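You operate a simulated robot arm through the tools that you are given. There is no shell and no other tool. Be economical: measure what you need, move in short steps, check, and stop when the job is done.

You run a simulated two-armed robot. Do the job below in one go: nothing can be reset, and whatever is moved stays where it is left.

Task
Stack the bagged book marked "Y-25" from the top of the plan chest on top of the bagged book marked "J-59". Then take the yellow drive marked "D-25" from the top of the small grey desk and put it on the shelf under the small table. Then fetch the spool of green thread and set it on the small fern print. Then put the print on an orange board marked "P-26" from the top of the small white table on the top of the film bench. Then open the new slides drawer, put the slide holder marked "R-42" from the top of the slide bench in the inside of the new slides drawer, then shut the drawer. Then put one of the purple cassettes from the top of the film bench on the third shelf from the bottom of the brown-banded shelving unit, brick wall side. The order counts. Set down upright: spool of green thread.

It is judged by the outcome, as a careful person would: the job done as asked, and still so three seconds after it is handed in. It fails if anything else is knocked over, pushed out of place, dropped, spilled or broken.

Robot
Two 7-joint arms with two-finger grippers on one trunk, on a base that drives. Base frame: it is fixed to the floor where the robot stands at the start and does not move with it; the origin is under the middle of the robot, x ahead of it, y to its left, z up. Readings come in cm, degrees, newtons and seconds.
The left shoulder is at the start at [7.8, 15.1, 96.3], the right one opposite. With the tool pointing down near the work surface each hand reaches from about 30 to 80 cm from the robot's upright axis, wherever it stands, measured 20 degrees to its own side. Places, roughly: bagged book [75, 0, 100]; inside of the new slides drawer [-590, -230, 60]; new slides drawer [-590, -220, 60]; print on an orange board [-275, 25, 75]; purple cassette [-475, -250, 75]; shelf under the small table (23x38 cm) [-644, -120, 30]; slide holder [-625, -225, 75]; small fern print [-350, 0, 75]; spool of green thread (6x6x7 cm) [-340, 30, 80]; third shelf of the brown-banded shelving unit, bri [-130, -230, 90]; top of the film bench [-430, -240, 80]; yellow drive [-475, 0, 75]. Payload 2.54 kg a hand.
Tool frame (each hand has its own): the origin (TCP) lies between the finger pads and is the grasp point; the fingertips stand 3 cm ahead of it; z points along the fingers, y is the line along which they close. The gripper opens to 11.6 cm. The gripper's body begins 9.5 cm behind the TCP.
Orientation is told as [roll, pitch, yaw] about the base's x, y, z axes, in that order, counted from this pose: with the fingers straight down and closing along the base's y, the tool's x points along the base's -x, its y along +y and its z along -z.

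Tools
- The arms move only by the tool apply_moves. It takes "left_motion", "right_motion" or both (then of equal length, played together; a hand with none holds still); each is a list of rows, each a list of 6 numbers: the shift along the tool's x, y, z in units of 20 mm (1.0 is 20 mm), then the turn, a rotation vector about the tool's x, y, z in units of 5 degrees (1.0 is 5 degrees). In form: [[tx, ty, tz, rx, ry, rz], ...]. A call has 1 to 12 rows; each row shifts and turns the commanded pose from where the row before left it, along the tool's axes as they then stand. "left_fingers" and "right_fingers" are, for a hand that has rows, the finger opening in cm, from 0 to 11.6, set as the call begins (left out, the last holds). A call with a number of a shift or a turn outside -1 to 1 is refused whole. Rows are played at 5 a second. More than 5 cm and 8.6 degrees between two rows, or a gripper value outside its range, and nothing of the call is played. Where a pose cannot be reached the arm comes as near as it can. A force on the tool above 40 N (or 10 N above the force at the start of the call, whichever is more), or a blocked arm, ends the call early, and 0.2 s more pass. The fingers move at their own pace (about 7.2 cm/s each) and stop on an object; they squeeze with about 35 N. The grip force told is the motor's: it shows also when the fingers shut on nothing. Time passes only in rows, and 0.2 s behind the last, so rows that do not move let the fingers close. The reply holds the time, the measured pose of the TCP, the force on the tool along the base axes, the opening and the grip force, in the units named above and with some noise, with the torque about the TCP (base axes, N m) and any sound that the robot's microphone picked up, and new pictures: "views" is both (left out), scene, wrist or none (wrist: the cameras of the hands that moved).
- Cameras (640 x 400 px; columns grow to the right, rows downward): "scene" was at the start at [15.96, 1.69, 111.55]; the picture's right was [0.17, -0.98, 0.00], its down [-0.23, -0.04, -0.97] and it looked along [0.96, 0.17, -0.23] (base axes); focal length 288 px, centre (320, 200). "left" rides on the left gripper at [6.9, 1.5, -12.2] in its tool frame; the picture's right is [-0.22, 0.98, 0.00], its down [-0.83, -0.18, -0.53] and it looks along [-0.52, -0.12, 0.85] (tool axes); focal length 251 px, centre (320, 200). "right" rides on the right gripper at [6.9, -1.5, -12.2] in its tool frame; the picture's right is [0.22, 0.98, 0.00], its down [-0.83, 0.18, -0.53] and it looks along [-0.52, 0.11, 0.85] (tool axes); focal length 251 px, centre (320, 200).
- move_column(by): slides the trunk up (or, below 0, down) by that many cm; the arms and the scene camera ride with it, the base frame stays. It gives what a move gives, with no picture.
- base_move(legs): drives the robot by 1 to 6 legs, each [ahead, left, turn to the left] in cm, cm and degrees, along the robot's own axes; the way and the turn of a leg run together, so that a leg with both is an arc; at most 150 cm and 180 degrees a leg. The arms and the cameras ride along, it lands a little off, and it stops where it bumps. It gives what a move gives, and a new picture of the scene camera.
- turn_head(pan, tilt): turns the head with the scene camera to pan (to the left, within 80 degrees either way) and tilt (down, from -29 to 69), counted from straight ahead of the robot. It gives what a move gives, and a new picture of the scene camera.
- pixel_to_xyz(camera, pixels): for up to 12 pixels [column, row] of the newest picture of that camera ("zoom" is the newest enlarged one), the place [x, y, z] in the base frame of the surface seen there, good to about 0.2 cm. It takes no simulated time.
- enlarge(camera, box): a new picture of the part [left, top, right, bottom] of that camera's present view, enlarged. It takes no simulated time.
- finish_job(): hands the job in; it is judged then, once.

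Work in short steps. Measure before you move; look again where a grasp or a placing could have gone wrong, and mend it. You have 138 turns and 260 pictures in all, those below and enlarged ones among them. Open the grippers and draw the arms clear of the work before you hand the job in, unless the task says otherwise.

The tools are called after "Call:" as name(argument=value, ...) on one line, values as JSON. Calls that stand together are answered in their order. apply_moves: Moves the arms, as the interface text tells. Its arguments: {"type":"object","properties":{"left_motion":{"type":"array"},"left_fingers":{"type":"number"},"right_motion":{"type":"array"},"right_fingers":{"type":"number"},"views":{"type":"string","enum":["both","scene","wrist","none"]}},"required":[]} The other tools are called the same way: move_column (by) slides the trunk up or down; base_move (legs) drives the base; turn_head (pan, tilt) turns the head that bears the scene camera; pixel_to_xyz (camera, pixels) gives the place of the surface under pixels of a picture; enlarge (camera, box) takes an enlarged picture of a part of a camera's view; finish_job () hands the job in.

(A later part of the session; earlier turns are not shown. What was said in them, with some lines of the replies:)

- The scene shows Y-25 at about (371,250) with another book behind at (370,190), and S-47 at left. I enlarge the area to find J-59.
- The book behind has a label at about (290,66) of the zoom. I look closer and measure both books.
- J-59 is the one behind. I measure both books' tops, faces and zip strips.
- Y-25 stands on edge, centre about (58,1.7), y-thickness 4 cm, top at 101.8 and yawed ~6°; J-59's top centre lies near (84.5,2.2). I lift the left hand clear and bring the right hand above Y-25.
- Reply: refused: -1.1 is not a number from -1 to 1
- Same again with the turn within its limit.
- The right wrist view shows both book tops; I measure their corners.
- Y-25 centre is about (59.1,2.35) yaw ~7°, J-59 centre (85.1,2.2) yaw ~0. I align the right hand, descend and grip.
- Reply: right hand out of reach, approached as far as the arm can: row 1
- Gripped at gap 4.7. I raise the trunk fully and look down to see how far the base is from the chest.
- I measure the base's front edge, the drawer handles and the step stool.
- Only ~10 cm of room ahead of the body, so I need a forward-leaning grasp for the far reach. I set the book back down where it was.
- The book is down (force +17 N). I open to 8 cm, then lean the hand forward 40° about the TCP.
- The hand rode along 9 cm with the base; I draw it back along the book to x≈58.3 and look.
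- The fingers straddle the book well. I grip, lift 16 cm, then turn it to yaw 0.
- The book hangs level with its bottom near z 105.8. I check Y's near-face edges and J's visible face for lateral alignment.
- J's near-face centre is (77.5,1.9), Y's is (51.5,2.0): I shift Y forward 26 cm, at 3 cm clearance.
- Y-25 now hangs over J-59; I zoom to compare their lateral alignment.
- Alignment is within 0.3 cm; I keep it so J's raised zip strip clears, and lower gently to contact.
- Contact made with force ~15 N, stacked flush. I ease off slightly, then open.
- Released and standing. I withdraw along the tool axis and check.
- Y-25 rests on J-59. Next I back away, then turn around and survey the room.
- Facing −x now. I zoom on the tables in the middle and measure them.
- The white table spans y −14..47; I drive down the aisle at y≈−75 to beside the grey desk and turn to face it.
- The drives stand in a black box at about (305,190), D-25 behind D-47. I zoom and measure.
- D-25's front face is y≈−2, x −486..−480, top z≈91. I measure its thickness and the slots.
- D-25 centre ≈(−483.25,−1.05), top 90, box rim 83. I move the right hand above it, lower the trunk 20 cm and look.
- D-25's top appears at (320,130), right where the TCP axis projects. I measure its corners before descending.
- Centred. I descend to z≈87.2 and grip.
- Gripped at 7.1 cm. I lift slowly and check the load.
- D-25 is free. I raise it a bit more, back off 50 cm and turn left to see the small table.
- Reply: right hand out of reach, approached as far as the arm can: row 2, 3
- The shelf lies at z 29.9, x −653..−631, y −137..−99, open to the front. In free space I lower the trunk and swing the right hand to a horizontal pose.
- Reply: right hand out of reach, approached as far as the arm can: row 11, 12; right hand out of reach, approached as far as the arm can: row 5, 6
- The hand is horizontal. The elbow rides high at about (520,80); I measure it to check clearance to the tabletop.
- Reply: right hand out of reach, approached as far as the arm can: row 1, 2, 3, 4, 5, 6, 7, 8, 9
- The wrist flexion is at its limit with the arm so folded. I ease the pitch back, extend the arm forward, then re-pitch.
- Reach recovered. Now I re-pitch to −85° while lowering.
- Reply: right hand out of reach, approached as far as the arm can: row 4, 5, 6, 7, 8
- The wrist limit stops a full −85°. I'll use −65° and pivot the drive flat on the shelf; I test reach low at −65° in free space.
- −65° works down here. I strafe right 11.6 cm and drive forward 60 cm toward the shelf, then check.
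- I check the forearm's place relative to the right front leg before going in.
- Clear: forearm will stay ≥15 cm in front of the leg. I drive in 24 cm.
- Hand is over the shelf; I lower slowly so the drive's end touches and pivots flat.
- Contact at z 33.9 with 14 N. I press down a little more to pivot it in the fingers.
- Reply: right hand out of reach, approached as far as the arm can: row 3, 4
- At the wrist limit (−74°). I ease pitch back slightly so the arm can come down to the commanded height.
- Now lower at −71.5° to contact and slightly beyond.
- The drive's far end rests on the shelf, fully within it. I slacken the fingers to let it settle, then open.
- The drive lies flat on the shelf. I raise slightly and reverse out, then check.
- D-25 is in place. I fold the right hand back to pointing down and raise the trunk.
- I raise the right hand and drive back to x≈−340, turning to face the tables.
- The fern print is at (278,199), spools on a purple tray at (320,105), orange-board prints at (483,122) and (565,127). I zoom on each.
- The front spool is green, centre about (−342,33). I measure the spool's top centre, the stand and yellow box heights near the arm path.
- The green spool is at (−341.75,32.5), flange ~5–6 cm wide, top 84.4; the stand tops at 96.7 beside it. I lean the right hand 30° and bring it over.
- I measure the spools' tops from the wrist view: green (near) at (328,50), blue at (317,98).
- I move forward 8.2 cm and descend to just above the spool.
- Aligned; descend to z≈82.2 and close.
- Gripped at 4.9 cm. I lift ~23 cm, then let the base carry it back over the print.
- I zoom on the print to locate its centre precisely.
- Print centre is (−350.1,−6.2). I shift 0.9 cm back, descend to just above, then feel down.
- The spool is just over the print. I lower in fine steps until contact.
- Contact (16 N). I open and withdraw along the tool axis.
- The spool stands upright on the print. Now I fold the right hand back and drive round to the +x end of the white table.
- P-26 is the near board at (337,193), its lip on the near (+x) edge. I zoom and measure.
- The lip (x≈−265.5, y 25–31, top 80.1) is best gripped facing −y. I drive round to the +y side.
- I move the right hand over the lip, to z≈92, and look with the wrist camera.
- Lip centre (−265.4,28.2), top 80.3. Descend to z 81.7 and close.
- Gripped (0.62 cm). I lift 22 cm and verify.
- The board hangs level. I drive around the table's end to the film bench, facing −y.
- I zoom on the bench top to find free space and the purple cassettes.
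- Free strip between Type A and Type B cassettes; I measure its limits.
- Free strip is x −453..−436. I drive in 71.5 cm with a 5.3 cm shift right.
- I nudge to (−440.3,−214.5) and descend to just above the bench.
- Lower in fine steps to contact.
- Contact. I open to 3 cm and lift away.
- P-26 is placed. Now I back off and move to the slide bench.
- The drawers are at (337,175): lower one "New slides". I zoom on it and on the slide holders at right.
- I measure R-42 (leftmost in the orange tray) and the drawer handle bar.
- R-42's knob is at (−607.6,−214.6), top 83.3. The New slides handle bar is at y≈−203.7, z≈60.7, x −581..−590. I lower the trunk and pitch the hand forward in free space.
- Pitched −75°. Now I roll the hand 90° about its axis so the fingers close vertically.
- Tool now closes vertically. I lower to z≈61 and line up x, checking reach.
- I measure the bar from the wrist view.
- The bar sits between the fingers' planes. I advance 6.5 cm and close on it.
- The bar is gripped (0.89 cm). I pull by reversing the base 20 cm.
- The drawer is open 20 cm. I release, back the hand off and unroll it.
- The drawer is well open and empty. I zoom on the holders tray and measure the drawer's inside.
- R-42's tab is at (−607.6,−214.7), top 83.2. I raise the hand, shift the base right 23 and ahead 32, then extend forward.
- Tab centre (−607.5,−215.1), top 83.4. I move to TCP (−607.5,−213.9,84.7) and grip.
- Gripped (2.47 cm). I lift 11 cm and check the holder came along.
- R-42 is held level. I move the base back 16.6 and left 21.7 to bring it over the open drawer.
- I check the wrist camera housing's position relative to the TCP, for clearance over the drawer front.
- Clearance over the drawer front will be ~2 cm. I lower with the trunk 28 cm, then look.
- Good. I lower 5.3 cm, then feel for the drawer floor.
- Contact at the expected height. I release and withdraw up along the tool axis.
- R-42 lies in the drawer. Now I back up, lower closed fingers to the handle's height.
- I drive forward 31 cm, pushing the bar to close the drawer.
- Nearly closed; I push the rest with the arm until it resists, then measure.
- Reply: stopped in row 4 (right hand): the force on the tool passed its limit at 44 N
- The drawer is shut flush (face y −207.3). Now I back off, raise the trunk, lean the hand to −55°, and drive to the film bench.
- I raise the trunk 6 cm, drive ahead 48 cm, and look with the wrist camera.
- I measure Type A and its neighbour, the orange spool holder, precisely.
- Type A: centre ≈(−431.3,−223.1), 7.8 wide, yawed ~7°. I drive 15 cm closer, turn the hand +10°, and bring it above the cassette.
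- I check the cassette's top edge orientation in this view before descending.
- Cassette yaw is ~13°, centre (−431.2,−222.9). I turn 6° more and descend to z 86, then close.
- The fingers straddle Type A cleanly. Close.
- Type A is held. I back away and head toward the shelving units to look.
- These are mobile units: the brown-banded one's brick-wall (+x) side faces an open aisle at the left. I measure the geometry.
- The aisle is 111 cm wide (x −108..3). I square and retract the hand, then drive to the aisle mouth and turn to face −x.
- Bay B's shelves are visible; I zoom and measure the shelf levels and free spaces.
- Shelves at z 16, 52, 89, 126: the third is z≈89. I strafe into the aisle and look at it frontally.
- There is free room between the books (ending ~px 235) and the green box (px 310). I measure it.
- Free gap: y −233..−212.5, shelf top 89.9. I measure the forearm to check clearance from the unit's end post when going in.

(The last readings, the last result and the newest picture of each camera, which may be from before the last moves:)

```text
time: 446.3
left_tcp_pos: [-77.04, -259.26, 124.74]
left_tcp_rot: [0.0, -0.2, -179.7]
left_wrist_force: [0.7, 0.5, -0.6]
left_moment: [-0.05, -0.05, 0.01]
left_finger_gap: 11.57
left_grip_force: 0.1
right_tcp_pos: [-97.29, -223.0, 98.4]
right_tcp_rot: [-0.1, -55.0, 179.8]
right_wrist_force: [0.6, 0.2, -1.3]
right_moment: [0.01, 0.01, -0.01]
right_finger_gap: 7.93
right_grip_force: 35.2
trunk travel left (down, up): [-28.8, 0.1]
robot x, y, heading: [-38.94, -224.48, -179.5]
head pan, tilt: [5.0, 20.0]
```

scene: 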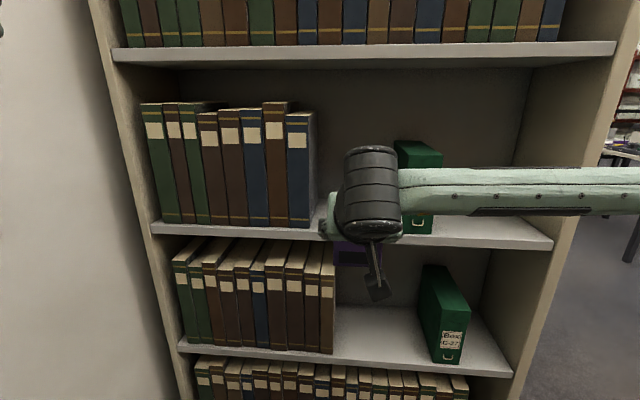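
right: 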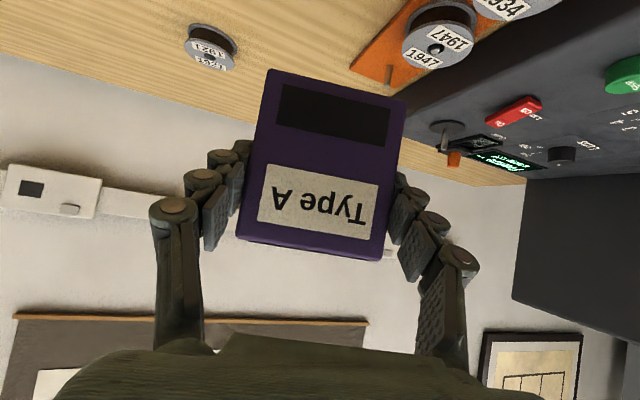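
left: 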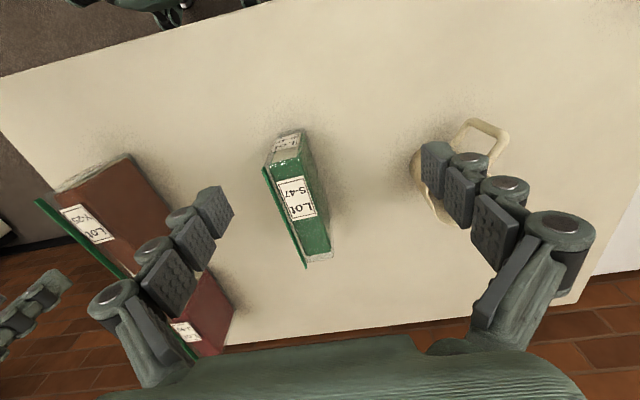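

To keep the forearm off the end post, I extend the arm 15 cm first, then look.

Call:
apply_moves(right_motion=[[-0.69, 0, 0.983, 0, 0, 0], [-0.69, 0, 0.983, 0, 0, 0], [-0.69, 0, 0.983, 0, 0, 0], [-0.69, 0, 0.983, 0, 0, 0], [-0.69, 0, 0.983, 0, 0, 0], [-0.69, 0, 0.983, 0, 0, 0], [-0.17, 0, 0.25, 0, 0, 0]], views="both")

Call:
pixel_to_xyz(camera="scene", pixels=[[370, 190], [420, 190], [480, 185], [560, 180], [630, 185], [570, 220]])

```text
time: 447.9
left_tcp_pos: [-77.16, -259.09, 124.49]
left_tcp_rot: [0.0, -0.2, -179.7]
left_wrist_force: [0.6, 0.4, 0.3]
left_moment: [0.03, 0.02, 0.03]
left_finger_gap: 11.62
left_grip_force: 0.1
right_tcp_pos: [-112.41, -222.67, 98.29]
right_tcp_rot: [-0.2, -55.1, 179.7]
right_wrist_force: [-0.5, -0.9, -1.3]
right_moment: [-0.01, 0.0, 0.0]
right_finger_gap: 7.92
right_grip_force: 35.6
trunk travel left (down, up): [-28.8, 0.1]
robot x, y, heading: [-39.07, -224.29, -179.7]
head pan, tilt: [5.0, 20.0]
```

scene: 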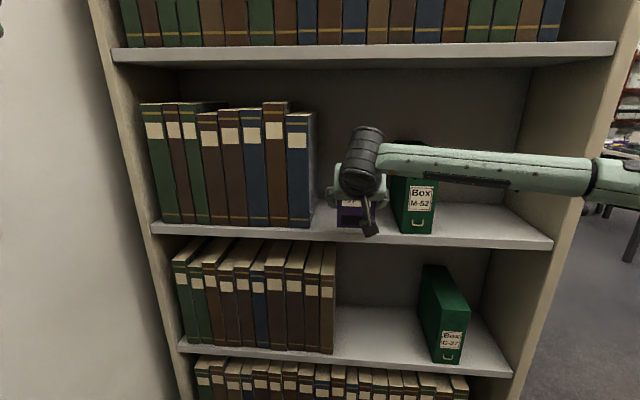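
right: 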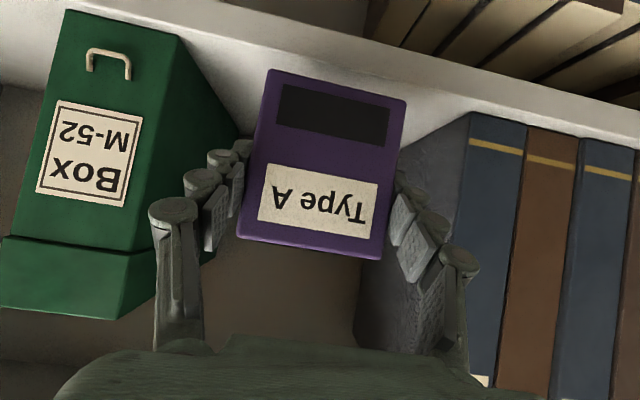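

```text
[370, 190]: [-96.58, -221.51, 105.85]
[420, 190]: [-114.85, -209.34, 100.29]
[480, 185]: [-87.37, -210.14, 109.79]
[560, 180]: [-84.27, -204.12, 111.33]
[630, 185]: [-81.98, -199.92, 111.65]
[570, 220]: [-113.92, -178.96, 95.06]
```

Clear. I drive ahead 8 cm.

Call:
base_move(legs=[[8, 0, 0]])

Call:
apply_moves(right_motion=[[0.41, 0, 0.287, 0, 0, 0], [0.35, 0, 0.244, 0, 0, 0], [0.1, 0, 0.07, 0, 0, 0], [0.08, 0, 0.056, 0, 0, 0], [0.06, 0, 0.042, 0, 0, 0], [0.06, 0, 0.042, 0, 0, 0], [0, 0, 0, 0, 0, 0]], views="wrist")

```text
time: 449.0
left_tcp_pos: [-85.15, -259.17, 124.52]
left_tcp_rot: [-0.1, -0.1, -179.6]
left_wrist_force: [-1.1, -0.1, -0.6]
left_moment: [0.02, -0.04, -0.01]
left_finger_gap: 11.58
left_grip_force: 0.1
right_tcp_pos: [-120.29, -222.9, 98.28]
right_tcp_rot: [-0.1, -55.1, 179.6]
right_wrist_force: [-0.5, 0.4, -1.9]
right_moment: [0.01, -0.04, 0.01]
right_finger_gap: 7.91
right_grip_force: 35.0
trunk travel left (down, up): [-28.8, 0.1]
robot x, y, heading: [-47.05, -224.48, -179.6]
head pan, tilt: [5.0, 20.0]
```

scene: 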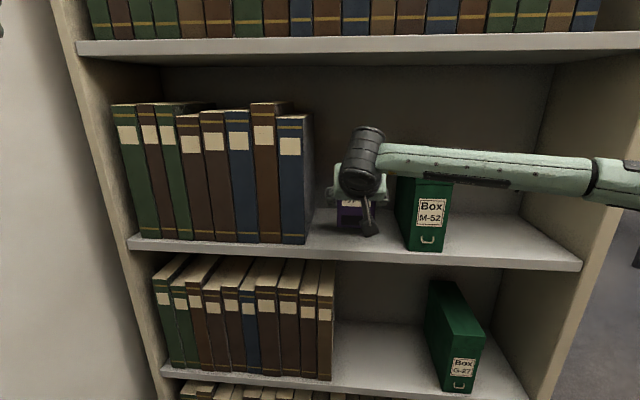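

```text
time: 450.6
left_tcp_pos: [-84.97, -259.18, 124.59]
left_tcp_rot: [0.0, -0.2, -179.6]
left_wrist_force: [0.1, 0.4, -0.4]
left_moment: [0.01, 0.02, 0.0]
left_finger_gap: 11.59
left_grip_force: 0.0
right_tcp_pos: [-120.26, -222.96, 95.86]
right_tcp_rot: [0.0, -55.3, 179.6]
right_wrist_force: [-0.3, 0.8, 5.3]
right_moment: [-0.06, 0.04, -0.02]
right_finger_gap: 7.93
right_grip_force: 35.2
trunk travel left (down, up): [-28.8, 0.1]
robot x, y, heading: [-47.06, -224.71, -179.9]
head pan, tilt: [5.0, 20.0]
```

right: 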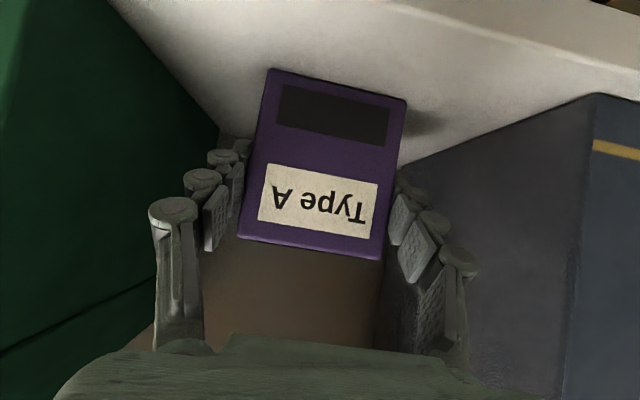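

Contact. I open to 10 cm and withdraw straight back.

Call:
apply_moves(right_motion=[[0, 0, 0, 0, 0, 0], [0, 0, 0, 0, 0, 0], [0, 0, 0, 0, 0, 0]], right_fingers=10, views="wrist")

Call:
apply_moves(right_motion=[[0.29, 0, -0.41, 0, 0, 0], [0.574, 0, -0.819, 0, 0, 0], [0.574, 0, -0.819, 0, 0, 0], [0.574, 0, -0.819, 0, 0, 0], [0.574, 0, -0.819, 0, 0, 0], [0.574, 0, -0.819, 0, 0, 0], [0.574, 0, -0.819, 0, 0, 0], [0.574, 0, -0.819, 0, 0, 0]], views="wrist")

```text
time: 451.4
left_tcp_pos: [-84.94, -259.28, 124.57]
left_tcp_rot: [0.0, -0.2, -179.6]
left_wrist_force: [-1.4, -0.3, 0.1]
left_moment: [-0.02, 0.0, -0.03]
left_finger_gap: 11.6
left_grip_force: 0.2
right_tcp_pos: [-120.39, -223.07, 95.79]
right_tcp_rot: [0.0, -55.1, 179.9]
right_wrist_force: [0.6, -0.4, -0.1]
right_moment: [-0.03, 0.01, -0.01]
right_finger_gap: 10.0
right_grip_force: 0.1
trunk travel left (down, up): [-28.8, 0.1]
robot x, y, heading: [-46.7, -224.78, -179.7]
head pan, tilt: [5.0, 20.0]
```

right: 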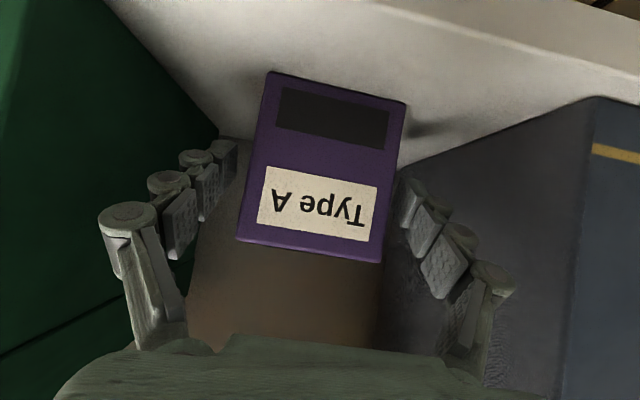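

```text
time: 453.2
left_tcp_pos: [-84.91, -259.21, 124.64]
left_tcp_rot: [0.0, -0.2, -179.6]
left_wrist_force: [0.5, 0.6, 0.0]
left_moment: [0.0, -0.05, 0.0]
left_finger_gap: 11.62
left_grip_force: 0.1
right_tcp_pos: [-105.34, -222.96, 95.75]
right_tcp_rot: [-0.2, -55.1, 179.7]
right_wrist_force: [-0.3, -0.1, -0.2]
right_moment: [-0.04, 0.01, 0.0]
right_finger_gap: 10.04
right_grip_force: 0.0
trunk travel left (down, up): [-28.8, 0.1]
robot x, y, heading: [-46.49, -224.43, -179.6]
head pan, tilt: [5.0, 20.0]
```

right: 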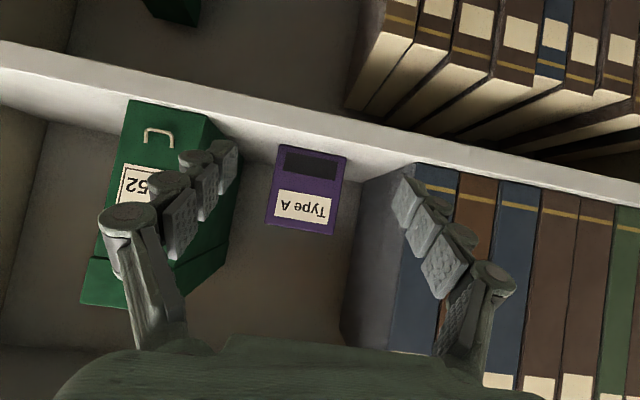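

The cassette stands on the shelf. I reverse a little and check from the scene camera.

Call:
base_move(legs=[[-9, 0, 0]])

Call:
enlarge(camera="scene", box=[240, 90, 480, 250])

```text
time: 454.3
left_tcp_pos: [-75.85, -259.14, 124.74]
left_tcp_rot: [0.0, -0.3, -179.6]
left_wrist_force: [0.2, -0.7, 0.0]
left_moment: [0.02, 0.05, 0.0]
left_finger_gap: 11.61
left_grip_force: 0.0
right_tcp_pos: [-96.43, -223.01, 95.8]
right_tcp_rot: [-0.1, -55.2, 179.7]
right_wrist_force: [-0.4, 0.3, -0.1]
right_moment: [-0.05, 0.0, 0.0]
right_finger_gap: 9.98
right_grip_force: 0.0
trunk travel left (down, up): [-28.8, 0.1]
robot x, y, heading: [-37.33, -224.23, -179.6]
head pan, tilt: [5.0, 20.0]
```

scene: 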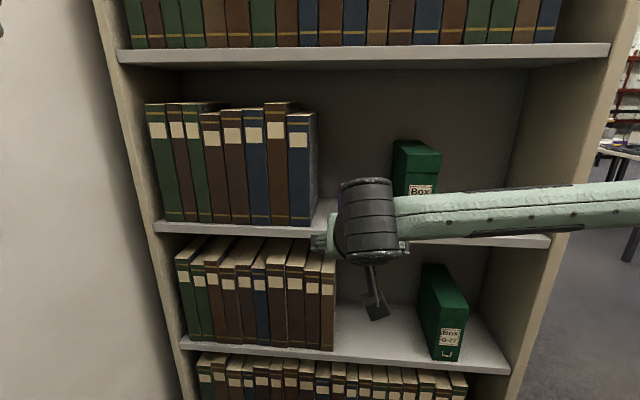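

```text
2.50 times, centred on (360, 170) of scene
```

zoom: 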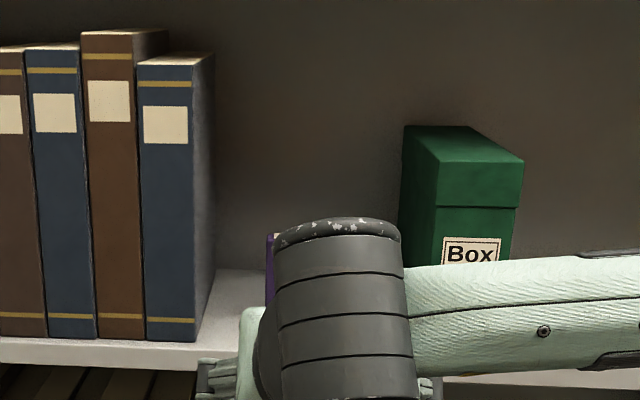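

Type A stands upright on the third shelf, the grippers are open and the arms are clear, so I hand in.

Call:
finish_job()

```text
The job is handed in.
```

I did all six steps in the order you asked and handed the job in:

- **Book:** Y-25 is stacked on J-59.
- **Drive:** D-25 is lying flat on the shelf under the small table.
- **Spool:** the green thread is upright on the small fern print.
- **Print:** P-26 is on the film bench.
- **Drawer:** R-42 is in the new slides drawer, which is shut.
- **Cassette:** the "Type A" purple cassette is on the third shelf from the bottom of the brown-banded unit, brick wall side.

I checked each placement as I made it, but did not go back for a second look at the earlier ones before handing in.
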